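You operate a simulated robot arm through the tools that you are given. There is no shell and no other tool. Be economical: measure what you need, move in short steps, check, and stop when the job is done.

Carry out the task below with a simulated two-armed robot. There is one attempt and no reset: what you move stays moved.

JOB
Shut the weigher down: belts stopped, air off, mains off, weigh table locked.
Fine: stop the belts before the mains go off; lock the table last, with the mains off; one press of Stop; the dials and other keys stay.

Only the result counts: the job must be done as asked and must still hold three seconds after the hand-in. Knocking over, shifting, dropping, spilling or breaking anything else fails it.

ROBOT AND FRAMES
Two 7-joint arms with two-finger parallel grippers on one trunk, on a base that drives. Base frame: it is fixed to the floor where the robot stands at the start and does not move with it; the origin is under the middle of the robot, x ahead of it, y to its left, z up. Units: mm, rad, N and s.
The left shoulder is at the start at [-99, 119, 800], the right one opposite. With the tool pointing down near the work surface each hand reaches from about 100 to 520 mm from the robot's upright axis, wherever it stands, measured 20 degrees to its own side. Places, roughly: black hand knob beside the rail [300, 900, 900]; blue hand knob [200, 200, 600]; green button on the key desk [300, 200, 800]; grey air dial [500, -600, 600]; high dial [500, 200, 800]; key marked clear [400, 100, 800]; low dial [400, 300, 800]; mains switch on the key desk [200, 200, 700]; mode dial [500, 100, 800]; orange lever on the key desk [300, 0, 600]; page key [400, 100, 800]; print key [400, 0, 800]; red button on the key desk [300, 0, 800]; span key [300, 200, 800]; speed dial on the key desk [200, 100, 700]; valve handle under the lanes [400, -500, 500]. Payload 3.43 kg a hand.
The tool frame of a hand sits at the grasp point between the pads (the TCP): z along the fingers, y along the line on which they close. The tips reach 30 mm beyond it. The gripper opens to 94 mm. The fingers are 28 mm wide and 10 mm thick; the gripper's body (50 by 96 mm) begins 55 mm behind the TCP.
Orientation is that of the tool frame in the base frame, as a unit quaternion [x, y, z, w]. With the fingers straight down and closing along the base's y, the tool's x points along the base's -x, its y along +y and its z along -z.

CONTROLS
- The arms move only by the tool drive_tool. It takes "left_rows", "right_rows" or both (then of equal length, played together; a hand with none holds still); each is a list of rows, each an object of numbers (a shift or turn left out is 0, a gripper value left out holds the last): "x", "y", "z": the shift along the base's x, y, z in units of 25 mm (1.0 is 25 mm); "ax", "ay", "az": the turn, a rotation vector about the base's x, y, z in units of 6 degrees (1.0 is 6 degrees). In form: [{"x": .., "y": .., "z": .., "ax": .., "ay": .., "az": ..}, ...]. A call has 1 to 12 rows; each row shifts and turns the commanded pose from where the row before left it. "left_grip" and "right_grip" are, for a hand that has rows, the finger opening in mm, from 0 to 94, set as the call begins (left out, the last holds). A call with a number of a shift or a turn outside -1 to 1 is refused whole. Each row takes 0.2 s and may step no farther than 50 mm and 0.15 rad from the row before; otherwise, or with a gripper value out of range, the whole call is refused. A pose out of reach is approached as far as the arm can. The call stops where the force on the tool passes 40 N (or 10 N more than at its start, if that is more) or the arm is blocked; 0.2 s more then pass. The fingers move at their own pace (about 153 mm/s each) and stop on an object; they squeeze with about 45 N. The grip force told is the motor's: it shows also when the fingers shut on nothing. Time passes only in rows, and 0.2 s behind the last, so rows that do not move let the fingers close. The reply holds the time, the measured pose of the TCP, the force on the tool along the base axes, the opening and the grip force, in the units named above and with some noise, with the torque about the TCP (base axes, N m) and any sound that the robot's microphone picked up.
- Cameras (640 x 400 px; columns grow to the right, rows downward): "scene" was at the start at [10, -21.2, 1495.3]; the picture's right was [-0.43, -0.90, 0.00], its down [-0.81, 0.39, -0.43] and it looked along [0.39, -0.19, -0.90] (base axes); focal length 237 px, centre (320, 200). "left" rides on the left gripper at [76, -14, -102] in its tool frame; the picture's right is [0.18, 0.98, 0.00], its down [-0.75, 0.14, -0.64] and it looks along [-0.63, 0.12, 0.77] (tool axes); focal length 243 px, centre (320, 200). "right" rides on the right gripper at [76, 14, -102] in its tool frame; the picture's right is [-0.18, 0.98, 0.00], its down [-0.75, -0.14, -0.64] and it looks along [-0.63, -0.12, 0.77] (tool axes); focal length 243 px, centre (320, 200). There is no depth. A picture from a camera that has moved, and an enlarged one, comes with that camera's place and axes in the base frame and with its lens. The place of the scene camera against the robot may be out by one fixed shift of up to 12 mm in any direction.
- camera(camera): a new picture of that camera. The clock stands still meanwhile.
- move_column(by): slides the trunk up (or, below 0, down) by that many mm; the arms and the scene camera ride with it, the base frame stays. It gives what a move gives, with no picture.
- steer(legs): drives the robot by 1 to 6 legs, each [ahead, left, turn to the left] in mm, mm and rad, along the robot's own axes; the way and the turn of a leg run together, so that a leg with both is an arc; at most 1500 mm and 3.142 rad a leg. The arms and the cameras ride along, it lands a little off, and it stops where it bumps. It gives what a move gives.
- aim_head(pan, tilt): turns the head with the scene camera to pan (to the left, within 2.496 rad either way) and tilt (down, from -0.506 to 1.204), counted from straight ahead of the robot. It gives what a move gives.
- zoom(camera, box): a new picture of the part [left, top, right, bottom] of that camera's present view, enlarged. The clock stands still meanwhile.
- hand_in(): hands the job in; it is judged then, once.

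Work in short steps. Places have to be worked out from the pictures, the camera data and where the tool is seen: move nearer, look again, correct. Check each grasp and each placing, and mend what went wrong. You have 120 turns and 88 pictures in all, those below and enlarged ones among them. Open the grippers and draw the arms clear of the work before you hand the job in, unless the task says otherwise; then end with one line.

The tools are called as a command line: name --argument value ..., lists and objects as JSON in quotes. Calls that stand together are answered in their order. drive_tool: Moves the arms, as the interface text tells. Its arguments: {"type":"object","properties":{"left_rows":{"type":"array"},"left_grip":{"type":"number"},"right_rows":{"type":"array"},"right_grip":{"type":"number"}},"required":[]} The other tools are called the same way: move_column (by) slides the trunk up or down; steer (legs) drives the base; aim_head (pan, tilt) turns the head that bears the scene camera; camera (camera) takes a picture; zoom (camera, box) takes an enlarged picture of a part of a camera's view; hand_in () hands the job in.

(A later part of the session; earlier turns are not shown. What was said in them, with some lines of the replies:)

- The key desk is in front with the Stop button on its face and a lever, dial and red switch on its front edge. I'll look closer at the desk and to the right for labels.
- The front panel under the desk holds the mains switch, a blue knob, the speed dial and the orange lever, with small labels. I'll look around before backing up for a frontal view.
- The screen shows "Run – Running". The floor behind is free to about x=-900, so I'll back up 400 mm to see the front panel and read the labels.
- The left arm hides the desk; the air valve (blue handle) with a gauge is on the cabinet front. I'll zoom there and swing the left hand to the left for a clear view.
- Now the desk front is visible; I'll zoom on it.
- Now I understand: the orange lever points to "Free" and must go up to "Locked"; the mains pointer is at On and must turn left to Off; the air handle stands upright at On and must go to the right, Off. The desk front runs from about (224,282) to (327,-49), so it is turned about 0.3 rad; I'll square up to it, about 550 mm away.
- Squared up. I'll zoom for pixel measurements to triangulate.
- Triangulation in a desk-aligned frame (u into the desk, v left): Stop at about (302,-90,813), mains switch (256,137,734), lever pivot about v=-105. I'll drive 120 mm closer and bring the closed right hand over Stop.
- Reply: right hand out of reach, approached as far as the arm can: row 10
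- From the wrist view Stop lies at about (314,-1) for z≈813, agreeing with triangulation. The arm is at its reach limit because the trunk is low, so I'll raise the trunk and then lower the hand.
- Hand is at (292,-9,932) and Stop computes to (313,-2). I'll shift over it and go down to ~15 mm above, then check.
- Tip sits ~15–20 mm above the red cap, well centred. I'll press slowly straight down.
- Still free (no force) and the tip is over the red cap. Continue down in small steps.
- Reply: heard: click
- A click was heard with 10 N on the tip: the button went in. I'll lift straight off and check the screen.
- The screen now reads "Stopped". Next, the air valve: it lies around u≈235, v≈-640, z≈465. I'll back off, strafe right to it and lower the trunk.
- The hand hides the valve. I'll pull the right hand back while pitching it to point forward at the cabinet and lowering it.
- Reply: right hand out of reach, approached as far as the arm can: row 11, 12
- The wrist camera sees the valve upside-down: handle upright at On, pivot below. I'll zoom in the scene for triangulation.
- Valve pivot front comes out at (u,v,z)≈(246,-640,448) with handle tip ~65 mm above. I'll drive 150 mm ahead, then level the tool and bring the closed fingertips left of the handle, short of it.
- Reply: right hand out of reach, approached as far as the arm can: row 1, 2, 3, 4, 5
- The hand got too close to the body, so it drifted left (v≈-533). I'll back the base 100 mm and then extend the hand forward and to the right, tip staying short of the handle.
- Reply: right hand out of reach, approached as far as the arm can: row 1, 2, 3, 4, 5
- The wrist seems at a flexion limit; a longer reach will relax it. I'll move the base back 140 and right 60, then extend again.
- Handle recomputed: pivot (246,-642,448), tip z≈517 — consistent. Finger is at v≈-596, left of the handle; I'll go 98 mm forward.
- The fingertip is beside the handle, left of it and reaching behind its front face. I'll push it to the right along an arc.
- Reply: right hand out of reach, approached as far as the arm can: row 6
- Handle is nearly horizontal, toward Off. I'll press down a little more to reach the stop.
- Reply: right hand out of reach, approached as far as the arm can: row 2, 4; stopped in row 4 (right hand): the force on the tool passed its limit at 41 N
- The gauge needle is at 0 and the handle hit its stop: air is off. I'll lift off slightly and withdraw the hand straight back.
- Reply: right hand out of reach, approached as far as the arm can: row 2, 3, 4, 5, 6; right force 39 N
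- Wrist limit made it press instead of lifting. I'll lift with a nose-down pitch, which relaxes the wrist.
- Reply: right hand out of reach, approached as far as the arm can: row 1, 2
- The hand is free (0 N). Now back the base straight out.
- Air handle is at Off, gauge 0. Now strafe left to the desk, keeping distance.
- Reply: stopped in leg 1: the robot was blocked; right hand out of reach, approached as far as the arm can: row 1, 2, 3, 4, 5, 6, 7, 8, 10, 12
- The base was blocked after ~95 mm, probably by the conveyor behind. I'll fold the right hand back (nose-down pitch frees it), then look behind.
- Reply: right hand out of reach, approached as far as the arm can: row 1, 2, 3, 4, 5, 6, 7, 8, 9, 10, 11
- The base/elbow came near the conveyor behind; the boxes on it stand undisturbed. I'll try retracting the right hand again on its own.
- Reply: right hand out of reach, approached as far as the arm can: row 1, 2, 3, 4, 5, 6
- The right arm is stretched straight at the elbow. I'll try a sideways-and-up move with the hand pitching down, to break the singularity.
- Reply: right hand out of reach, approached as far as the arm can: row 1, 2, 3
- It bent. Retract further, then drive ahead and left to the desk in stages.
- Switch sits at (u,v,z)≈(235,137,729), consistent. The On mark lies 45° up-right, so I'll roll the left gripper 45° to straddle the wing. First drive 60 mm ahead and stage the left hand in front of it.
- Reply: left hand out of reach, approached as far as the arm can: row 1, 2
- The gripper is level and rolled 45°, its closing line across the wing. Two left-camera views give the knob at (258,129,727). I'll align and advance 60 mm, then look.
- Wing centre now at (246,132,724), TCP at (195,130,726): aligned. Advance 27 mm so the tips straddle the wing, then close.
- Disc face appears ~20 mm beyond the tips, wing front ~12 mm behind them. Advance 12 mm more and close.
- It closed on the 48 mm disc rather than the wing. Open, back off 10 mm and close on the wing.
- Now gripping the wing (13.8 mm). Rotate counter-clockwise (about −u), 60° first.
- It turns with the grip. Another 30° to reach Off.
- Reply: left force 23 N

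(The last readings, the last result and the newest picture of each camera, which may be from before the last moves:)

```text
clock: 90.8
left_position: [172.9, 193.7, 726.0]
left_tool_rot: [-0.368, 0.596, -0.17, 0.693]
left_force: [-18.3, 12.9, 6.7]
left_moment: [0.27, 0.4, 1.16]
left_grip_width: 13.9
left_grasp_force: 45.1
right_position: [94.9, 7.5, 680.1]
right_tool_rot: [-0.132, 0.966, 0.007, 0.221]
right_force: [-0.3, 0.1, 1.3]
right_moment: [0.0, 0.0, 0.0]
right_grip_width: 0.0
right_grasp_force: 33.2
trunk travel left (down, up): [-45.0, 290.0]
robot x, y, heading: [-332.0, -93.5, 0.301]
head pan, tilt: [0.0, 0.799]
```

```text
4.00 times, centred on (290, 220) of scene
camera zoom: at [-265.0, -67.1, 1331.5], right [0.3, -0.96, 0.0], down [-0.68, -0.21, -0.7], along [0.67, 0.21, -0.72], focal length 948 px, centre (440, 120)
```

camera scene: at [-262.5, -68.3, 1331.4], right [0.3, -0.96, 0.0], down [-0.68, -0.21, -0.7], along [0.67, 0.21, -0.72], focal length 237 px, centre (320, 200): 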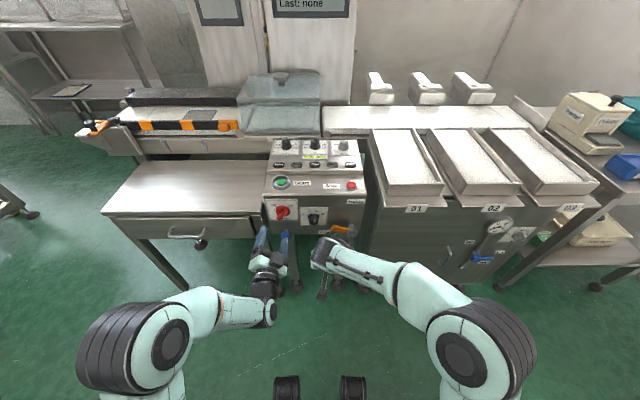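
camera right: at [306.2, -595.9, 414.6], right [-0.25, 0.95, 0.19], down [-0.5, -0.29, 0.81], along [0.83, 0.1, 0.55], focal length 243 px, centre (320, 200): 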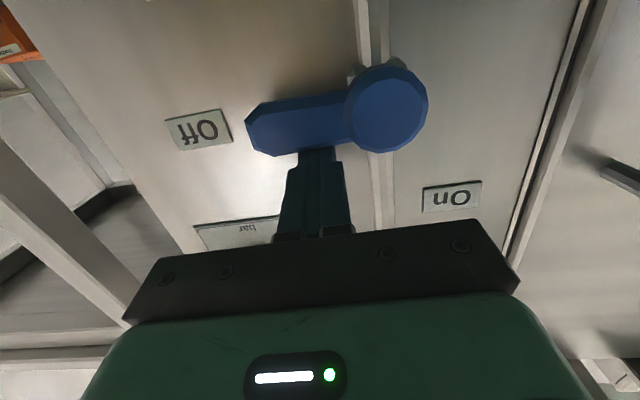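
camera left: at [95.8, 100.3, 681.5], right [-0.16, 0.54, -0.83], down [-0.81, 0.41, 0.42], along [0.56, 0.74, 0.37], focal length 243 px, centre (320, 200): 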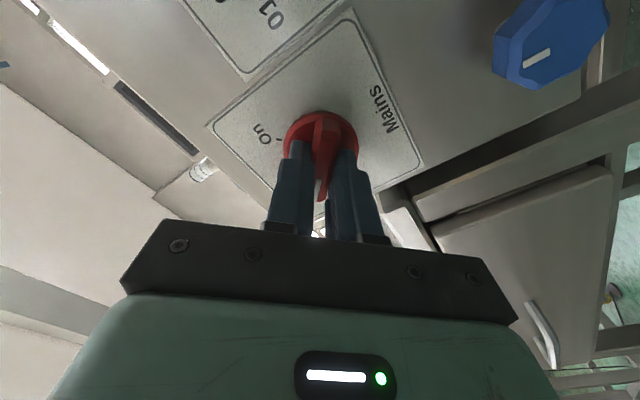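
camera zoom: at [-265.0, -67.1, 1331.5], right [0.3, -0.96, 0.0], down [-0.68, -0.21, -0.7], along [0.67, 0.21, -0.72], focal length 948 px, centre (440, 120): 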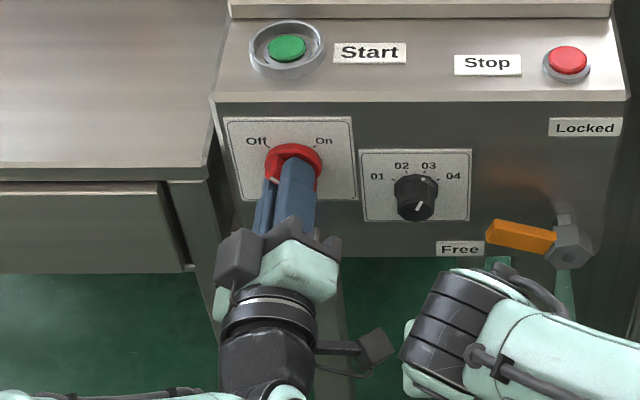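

Rotated a full 90° (now −45°). Release, back off and check the pointer.

drive_tool --left_grip 60 --left_rows '[{}, {}, {"x": -0.955, "y": -0.2955}, {"x": -0.955, "y": -0.2955}, {"x": -0.955, "y": -0.2955}]'

zoom --camera "scene" --box '[260, 180, 380, 270]'

camera --camera "left"

```text
clock: 92.0
left_position: [103.1, 169.0, 726.9]
left_tool_rot: [-0.367, 0.597, -0.171, 0.692]
left_force: [-0.1, 0.3, 0.7]
left_moment: [0.02, 0.01, 0.04]
left_grip_width: 60.0
left_grasp_force: 0.0
right_position: [97.8, 5.4, 679.3]
right_tool_rot: [-0.132, 0.966, 0.007, 0.221]
right_force: [-0.6, -0.6, -0.6]
right_moment: [0.0, 0.01, 0.01]
right_grip_width: 0.2
right_grasp_force: 33.9
trunk travel left (down, up): [-45.0, 290.0]
robot x, y, heading: [-334.5, -98.6, 0.299]
head pan, tilt: [0.0, 0.799]
```

```text
4.44 times, centred on (320, 225) of scene
camera zoom: at [-262.8, -68.3, 1331.4], right [0.3, -0.96, 0.0], down [-0.68, -0.21, -0.7], along [0.67, 0.21, -0.72], focal length 1053 px, centre (320, 89)
```

zoom: 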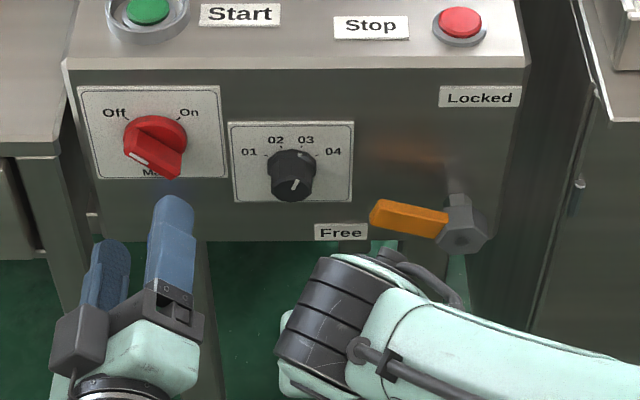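

```text
29 pictures are left
camera left: at [26.2, 76.7, 681.5], right [-0.16, 0.54, -0.83], down [-0.81, 0.41, 0.42], along [0.56, 0.74, 0.37], focal length 243 px, centre (320, 200)
```

left: 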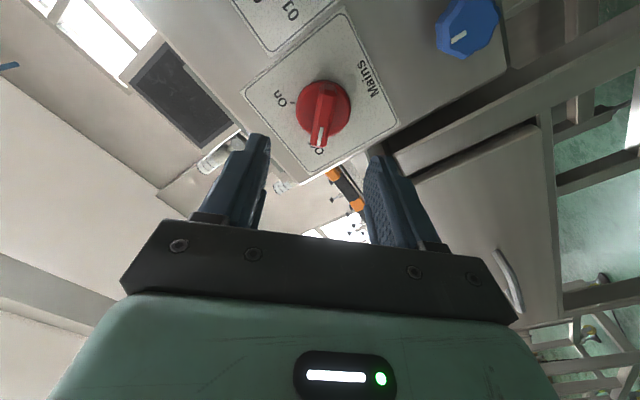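

Mains pointer is at Off and the display is dark. Now the lever: pull the left hand back and pitch the right hand level below/in front of the lever.

drive_tool --left_rows '[{"x": -0.955, "y": -0.2955}, {"x": -0.955, "y": -0.2955}, {"x": -0.955, "y": -0.2955}, {"x": -0.8, "y": 0.5}, {"x": -0.6, "y": 0.6}, {"x": -0.6, "y": 0.6}, {"x": -0.3, "y": 0.9}, {"x": -0.3, "y": 0.9}, {}, {}, {}]' --right_rows '[{"ax": 0.2955, "ay": -0.955, "z": -0.22, "x": 0.02, "y": -0.07}, {"ax": 0.2955, "ay": -0.955, "z": -0.22, "x": 0.02, "y": -0.07}, {"ax": 0.2955, "ay": -0.955, "z": -0.22, "x": 0.02, "y": -0.07}, {"ax": 0.2955, "ay": -0.955, "z": -0.22, "x": 0.02, "y": -0.07}, {"ax": 0.2955, "ay": -0.955, "z": -0.22, "x": 0.02, "y": -0.07}, {"ax": 0.2955, "ay": -0.955, "z": -0.22, "x": 0.02, "y": -0.07}, {"ax": 0.2955, "ay": -0.955, "z": -0.22, "x": 0.02, "y": -0.07}, {"ax": 0.2955, "ay": -0.955, "z": -0.22, "x": 0.02, "y": -0.07}, {"ax": 0.2955, "ay": -0.955, "z": -0.22, "x": 0.02, "y": -0.07}, {"ax": 0.2955, "ay": -0.955, "z": -0.22, "x": 0.02, "y": -0.07}, {"ax": 0.2, "ay": -0.65, "z": -0.22, "x": 0.02, "y": -0.07}]'

camera --camera "right"

camera --camera "scene"

```text
clock: 94.5
left_position: [-34.4, 234.7, 725.0]
left_tool_rot: [-0.367, 0.597, -0.171, 0.693]
left_force: [-0.4, -0.7, -0.4]
left_moment: [-0.01, -0.02, 0.0]
left_grip_width: 59.8
left_grasp_force: 0.0
right_position: [101.2, -11.3, 619.7]
right_tool_rot: [-0.081, 0.706, 0.092, 0.698]
right_force: [-1.2, 0.2, -0.1]
right_moment: [0.0, -0.01, -0.02]
right_grip_width: 0.2
right_grasp_force: 33.1
trunk travel left (down, up): [-45.0, 290.0]
robot x, y, heading: [-333.4, -96.4, 0.299]
head pan, tilt: [0.0, 0.799]
```

```text
28 pictures are left
camera right: at [-1.5, -22.0, 544.6], right [-0.23, 0.95, 0.2], down [-0.58, -0.3, 0.76], along [0.78, 0.06, 0.62], focal length 243 px, centre (320, 200)
```

right: 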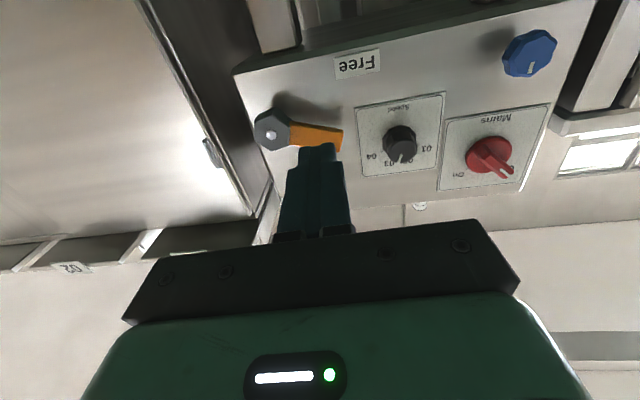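

```text
27 pictures are left
camera scene: at [-262.8, -67.9, 1331.4], right [0.3, -0.96, 0.0], down [-0.68, -0.21, -0.7], along [0.67, 0.21, -0.72], focal length 237 px, centre (320, 200)
```

scene: 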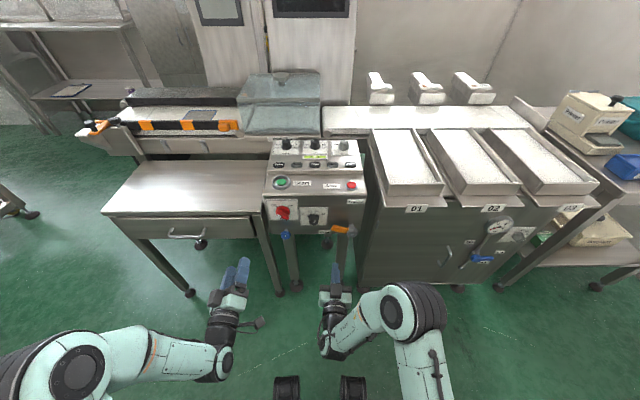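

Lever: pivot (241,-108,640), arm rising slightly to its tip at about (240,-35,664). The closed right finger is at (u 93, v −41, z 620); I'll go forward 129 mm underneath the lever at v≈−55.

drive_tool --right_rows '[{"x": 0.85, "y": 0.166, "z": -0.03}, {"x": 0.85, "y": 0.166, "z": -0.03}, {"x": 0.85, "y": 0.166, "z": -0.03}, {"x": 0.85, "y": 0.166, "z": -0.03}, {"x": 0.85, "y": 0.166, "z": -0.03}]'

camera --camera "right"

zoom --camera "scene" --box '[280, 180, 400, 280]'

```text
clock: 95.7
left_position: [-34.1, 235.8, 726.0]
left_tool_rot: [-0.367, 0.597, -0.17, 0.693]
left_force: [-0.4, -0.2, 0.1]
left_moment: [-0.01, 0.0, -0.01]
left_grip_width: 60.0
left_grasp_force: 0.1
right_position: [209.8, 9.1, 614.2]
right_tool_rot: [-0.081, 0.707, 0.09, 0.697]
right_force: [-0.3, -1.0, -0.3]
right_moment: [-0.02, 0.0, 0.01]
right_grip_width: 0.0
right_grasp_force: 33.4
trunk travel left (down, up): [-45.0, 290.0]
robot x, y, heading: [-335.8, -96.2, 0.304]
head pan, tilt: [0.0, 0.799]
```

```text
26 pictures are left
camera right: at [104.0, -0.8, 539.7], right [-0.23, 0.95, 0.2], down [-0.58, -0.3, 0.76], along [0.78, 0.06, 0.62], focal length 243 px, centre (320, 200)
```

right: 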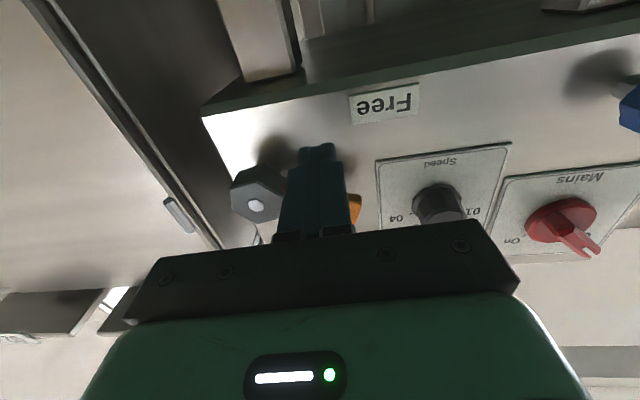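

```text
4.00 times, centred on (340, 230) of scene
camera zoom: at [-262.6, -68.2, 1331.4], right [0.3, -0.96, 0.0], down [-0.68, -0.21, -0.7], along [0.67, 0.21, -0.72], focal length 948 px, centre (240, 80)
```

zoom: 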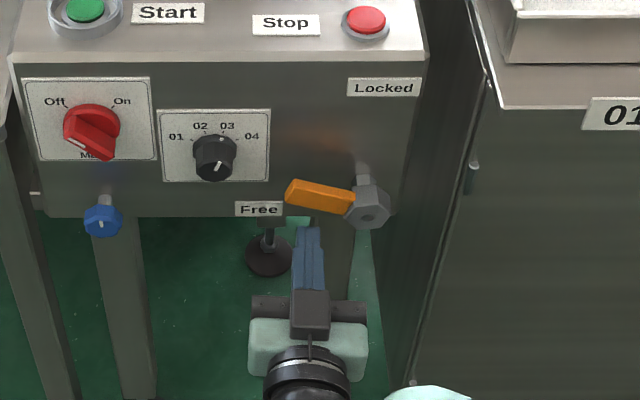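

Finger is below the lever; tip u≈233. Advance 16 mm more, then push the lever up along its arc.

drive_tool --right_rows '[{"x": 0.61, "y": 0.19}, {"x": -0.024, "y": 0.076, "z": 0.46}, {"x": -0.024, "y": 0.076, "z": 0.46}, {"x": 0.021, "y": -0.067, "z": 0.4}, {"x": 0.021, "y": -0.067, "z": 0.4}, {"x": 0.062, "y": -0.2, "z": 0.34}]'

camera --camera "right"

zoom --camera "scene" --box '[280, 180, 400, 280]'

```text
clock: 97.0
left_position: [-34.7, 235.7, 724.9]
left_tool_rot: [-0.366, 0.597, -0.17, 0.693]
left_force: [-0.5, -0.1, 0.4]
left_moment: [0.02, 0.01, 0.01]
left_grip_width: 60.3
left_grasp_force: 0.1
right_position: [225.1, 6.9, 666.2]
right_tool_rot: [-0.081, 0.706, 0.091, 0.697]
right_force: [-0.1, -0.7, -0.6]
right_moment: [0.01, -0.01, -0.03]
right_grip_width: 0.0
right_grasp_force: 33.7
trunk travel left (down, up): [-45.0, 290.0]
robot x, y, heading: [-331.5, -94.9, 0.299]
head pan, tilt: [0.0, 0.799]
```

```text
24 pictures are left
camera right: at [120.4, -1.6, 591.9], right [-0.23, 0.95, 0.2], down [-0.58, -0.3, 0.76], along [0.78, 0.06, 0.62], focal length 243 px, centre (320, 200)
```

right: 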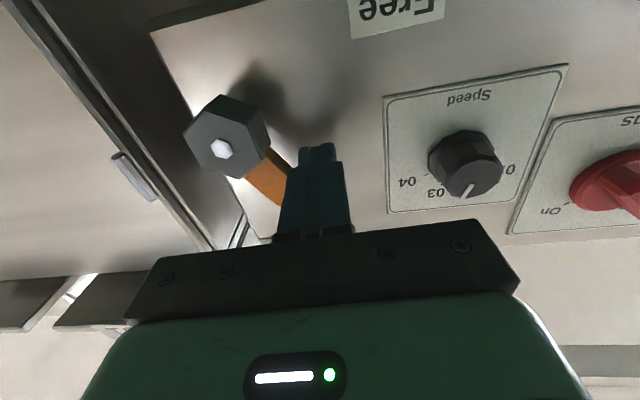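

```text
4.00 times, centred on (340, 230) of scene
camera zoom: at [-262.7, -68.2, 1331.4], right [0.3, -0.96, 0.0], down [-0.68, -0.21, -0.7], along [0.67, 0.21, -0.72], focal length 948 px, centre (240, 80)
```

zoom: 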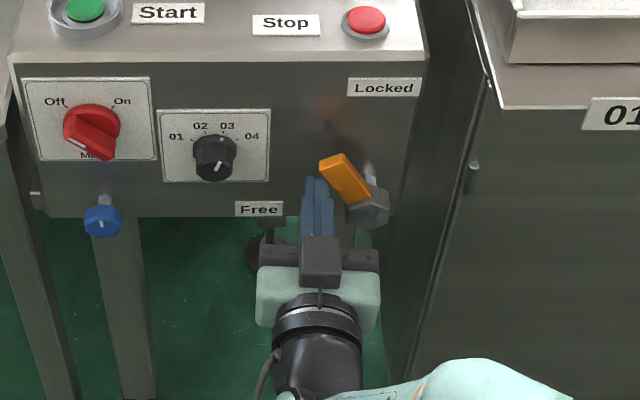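

Lever is moving, now about halfway. Continue along the arc.

drive_tool --right_rows '[{"x": 0.062, "y": -0.2, "z": 0.34}, {"x": 0.065, "y": -0.21, "z": 0.26}, {"x": 0.07, "y": -0.23, "z": 0.2}, {"x": 0.08, "y": -0.27, "z": 0.12}]'

zoom --camera "scene" --box '[280, 180, 400, 280]'

camera --camera "right"

```text
clock: 98.0
left_position: [-34.0, 234.7, 725.9]
left_tool_rot: [-0.366, 0.597, -0.171, 0.693]
left_force: [0.8, -0.4, 0.6]
left_moment: [0.01, 0.01, 0.01]
left_grip_width: 60.0
left_grasp_force: 0.0
right_position: [232.2, -14.5, 691.7]
right_tool_rot: [-0.08, 0.706, 0.091, 0.697]
right_force: [-0.4, 1.8, -0.2]
right_moment: [-0.03, 0.0, 0.04]
right_grip_width: 0.0
right_grasp_force: 33.2
trunk travel left (down, up): [-45.0, 290.0]
robot x, y, heading: [-334.1, -97.7, 0.297]
head pan, tilt: [0.0, 0.799]
```

```text
4.00 times, centred on (340, 230) of scene
camera zoom: at [-262.7, -68.0, 1331.4], right [0.3, -0.96, 0.0], down [-0.68, -0.21, -0.7], along [0.67, 0.21, -0.72], focal length 948 px, centre (240, 80)
```

zoom: 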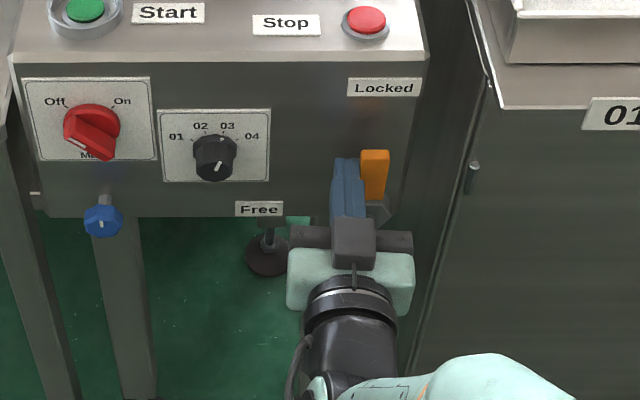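

```text
21 pictures are left
camera right: at [128.2, -24.0, 616.0], right [-0.23, 0.95, 0.2], down [-0.58, -0.3, 0.76], along [0.78, 0.06, 0.62], focal length 243 px, centre (320, 200)
```

right: 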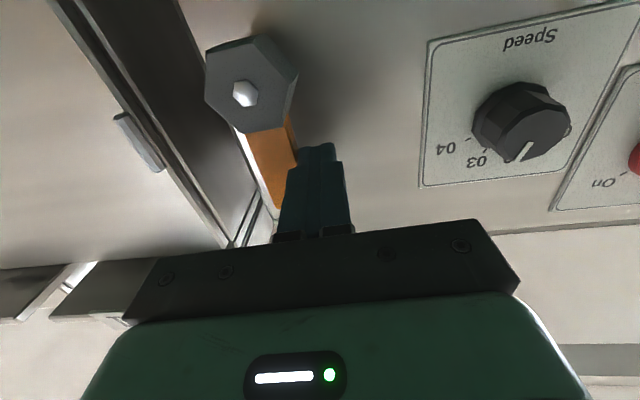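

Lever is almost upright. Push right gently until it meets its stop.

drive_tool --right_rows '[{"x": 0.05, "y": -0.15}, {"x": 0.05, "y": -0.15}, {"x": 0.05, "y": -0.15}]'

zoom --camera "scene" --box '[300, 180, 400, 260]'

```text
clock: 98.8
left_position: [-35.5, 237.3, 724.9]
left_tool_rot: [-0.368, 0.597, -0.171, 0.692]
left_force: [-0.1, -0.2, 0.6]
left_moment: [-0.05, -0.01, 0.02]
left_grip_width: 59.9
left_grasp_force: 0.2
right_position: [233.2, -16.9, 690.8]
right_tool_rot: [-0.085, 0.706, 0.095, 0.697]
right_force: [-5.7, 28.9, 1.6]
right_moment: [-0.21, -0.11, 0.73]
right_grip_width: 0.0
right_grasp_force: 33.1
trunk travel left (down, up): [-45.0, 290.0]
robot x, y, heading: [-333.9, -97.2, 0.298]
head pan, tilt: [0.0, 0.799]
```

```text
5.00 times, centred on (350, 220) of scene
camera zoom: at [-263.5, -65.2, 1331.4], right [0.3, -0.95, 0.0], down [-0.68, -0.21, -0.7], along [0.67, 0.21, -0.72], focal length 1184 px, centre (170, 100)
```

zoom: 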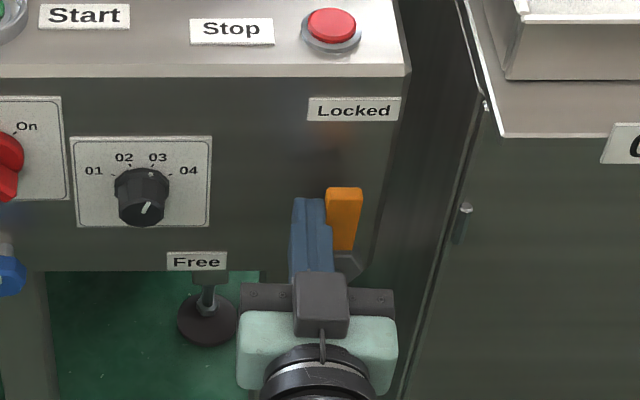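

Firm stop (29 N) with the lever upright at Locked. Ease off to the left and withdraw straight back.

drive_tool --right_rows '[{"x": -0.1, "y": 0.35}, {"x": -0.08, "y": 0.25}, {"x": -0.955, "y": -0.2955}, {"x": -0.955, "y": -0.2955}, {"x": -0.955, "y": -0.2955}, {"x": -0.955, "y": -0.2955}, {"x": -0.955, "y": -0.2955}]'

zoom --camera "scene" --box '[260, 130, 390, 250]'

```text
clock: 100.5
left_position: [-34.3, 235.3, 724.8]
left_tool_rot: [-0.366, 0.598, -0.171, 0.692]
left_force: [-0.5, -0.1, 0.9]
left_moment: [-0.01, 0.02, 0.0]
left_grip_width: 60.0
left_grasp_force: 0.0
right_position: [111.1, -48.4, 689.6]
right_tool_rot: [-0.08, 0.707, 0.09, 0.697]
right_force: [-0.6, -0.7, 0.1]
right_moment: [0.0, -0.02, 0.01]
right_grip_width: 0.4
right_grasp_force: 32.7
trunk travel left (down, up): [-45.0, 290.0]
robot x, y, heading: [-334.9, -94.7, 0.298]
head pan, tilt: [0.0, 0.799]
```

```text
3.33 times, centred on (325, 190) of scene
camera zoom: at [-262.7, -68.3, 1331.4], right [0.3, -0.96, 0.0], down [-0.68, -0.21, -0.7], along [0.67, 0.21, -0.72], focal length 790 px, centre (303, 233)
```

zoom: 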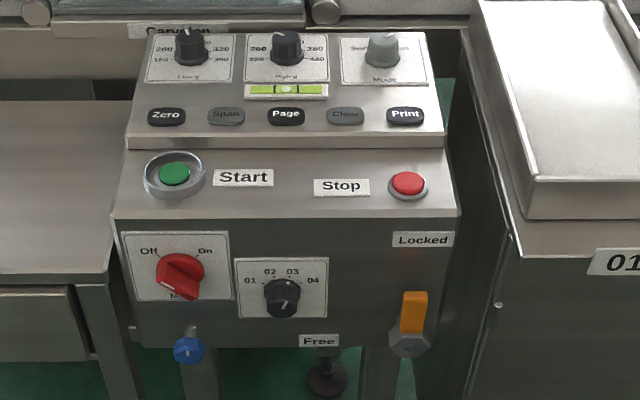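

Lever at Locked, mains at Off, dials unchanged. Open the grippers, back away a bit and take a final look at display and air valve.

drive_tool --right_grip 60 --right_rows '[{"x": -0.8, "y": -0.25}, {"x": -0.8, "y": -0.25}]'

steer --legs '[[-80, 0, 0]]'

aim_head --pan -0.2 --tilt 0.5

camera --camera "scene"

zoom --camera "scene" --box '[350, 180, 500, 300]'

```text
clock: 101.0
left_position: [-33.9, 235.0, 725.6]
left_tool_rot: [-0.366, 0.597, -0.17, 0.693]
left_force: [0.1, -0.1, 0.3]
left_moment: [0.01, -0.03, 0.01]
left_grip_width: 60.0
left_grasp_force: 0.0
right_position: [71.5, -58.3, 689.4]
right_tool_rot: [-0.081, 0.706, 0.09, 0.698]
right_force: [-0.1, -0.2, -0.1]
right_moment: [0.03, -0.01, -0.01]
right_grip_width: 60.1
right_grasp_force: 0.0
trunk travel left (down, up): [-45.0, 290.0]
robot x, y, heading: [-333.1, -96.6, 0.303]
head pan, tilt: [0.0, 0.799]
```

```text
clock: 102.1
left_position: [-111.0, 212.4, 726.6]
left_tool_rot: [-0.367, 0.597, -0.171, 0.693]
left_force: [-0.1, -0.2, 0.0]
left_moment: [-0.01, 0.0, 0.04]
left_grip_width: 60.0
left_grasp_force: 0.0
right_position: [-5.2, -81.5, 690.6]
right_tool_rot: [-0.081, 0.707, 0.091, 0.697]
right_force: [0.0, 0.2, -0.4]
right_moment: [0.0, 0.01, 0.0]
right_grip_width: 60.2
right_grasp_force: 0.0
trunk travel left (down, up): [-45.0, 290.0]
robot x, y, heading: [-405.2, -117.5, 0.306]
head pan, tilt: [0.0, 0.799]
```

```text
clock: 102.9
left_position: [-109.5, 213.2, 725.1]
left_tool_rot: [-0.366, 0.597, -0.171, 0.693]
left_force: [-0.8, 0.1, -0.3]
left_moment: [0.02, -0.05, 0.01]
left_grip_width: 59.9
left_grasp_force: 0.1
right_position: [-3.6, -81.2, 688.8]
right_tool_rot: [-0.081, 0.706, 0.09, 0.698]
right_force: [-1.2, 0.0, 0.1]
right_moment: [-0.02, -0.02, 0.01]
right_grip_width: 60.0
right_grasp_force: 0.1
trunk travel left (down, up): [-45.0, 290.0]
robot x, y, heading: [-409.2, -122.4, 0.304]
head pan, tilt: [-0.201, 0.499]
```

```text
18 pictures are left
camera scene: at [-324.5, -106.2, 1357.3], right [0.1, -0.99, 0.0], down [-0.48, -0.05, -0.88], along [0.87, 0.09, -0.48], focal length 237 px, centre (320, 200)
```

scene: 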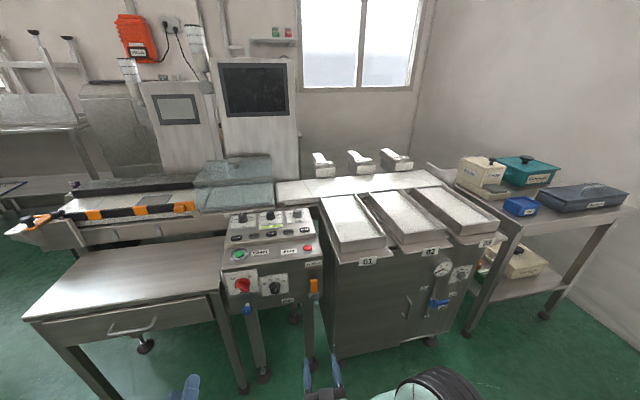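

```text
3.33 times, centred on (425, 240) of scene
camera zoom: at [-324.5, -106.2, 1357.3], right [0.1, -0.99, 0.0], down [-0.48, -0.05, -0.88], along [0.87, 0.09, -0.48], focal length 790 px, centre (-30, 67)
```

zoom: 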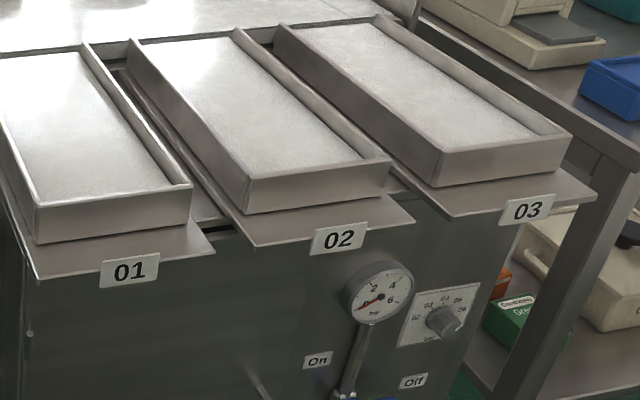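

The display is dark, the air gauge reads 0 with its handle at Off, mains is at Off and the lever at Locked; the arms are clear. Handing in.

hand_in

```text
The job is handed in.
```

The weigher is shut down and handed in: belts stopped with one press of Stop, air off, mains off, then the table locked last; while strafing, the base was blocked once, probably by the conveyor behind, and the boxes on it looked undisturbed.
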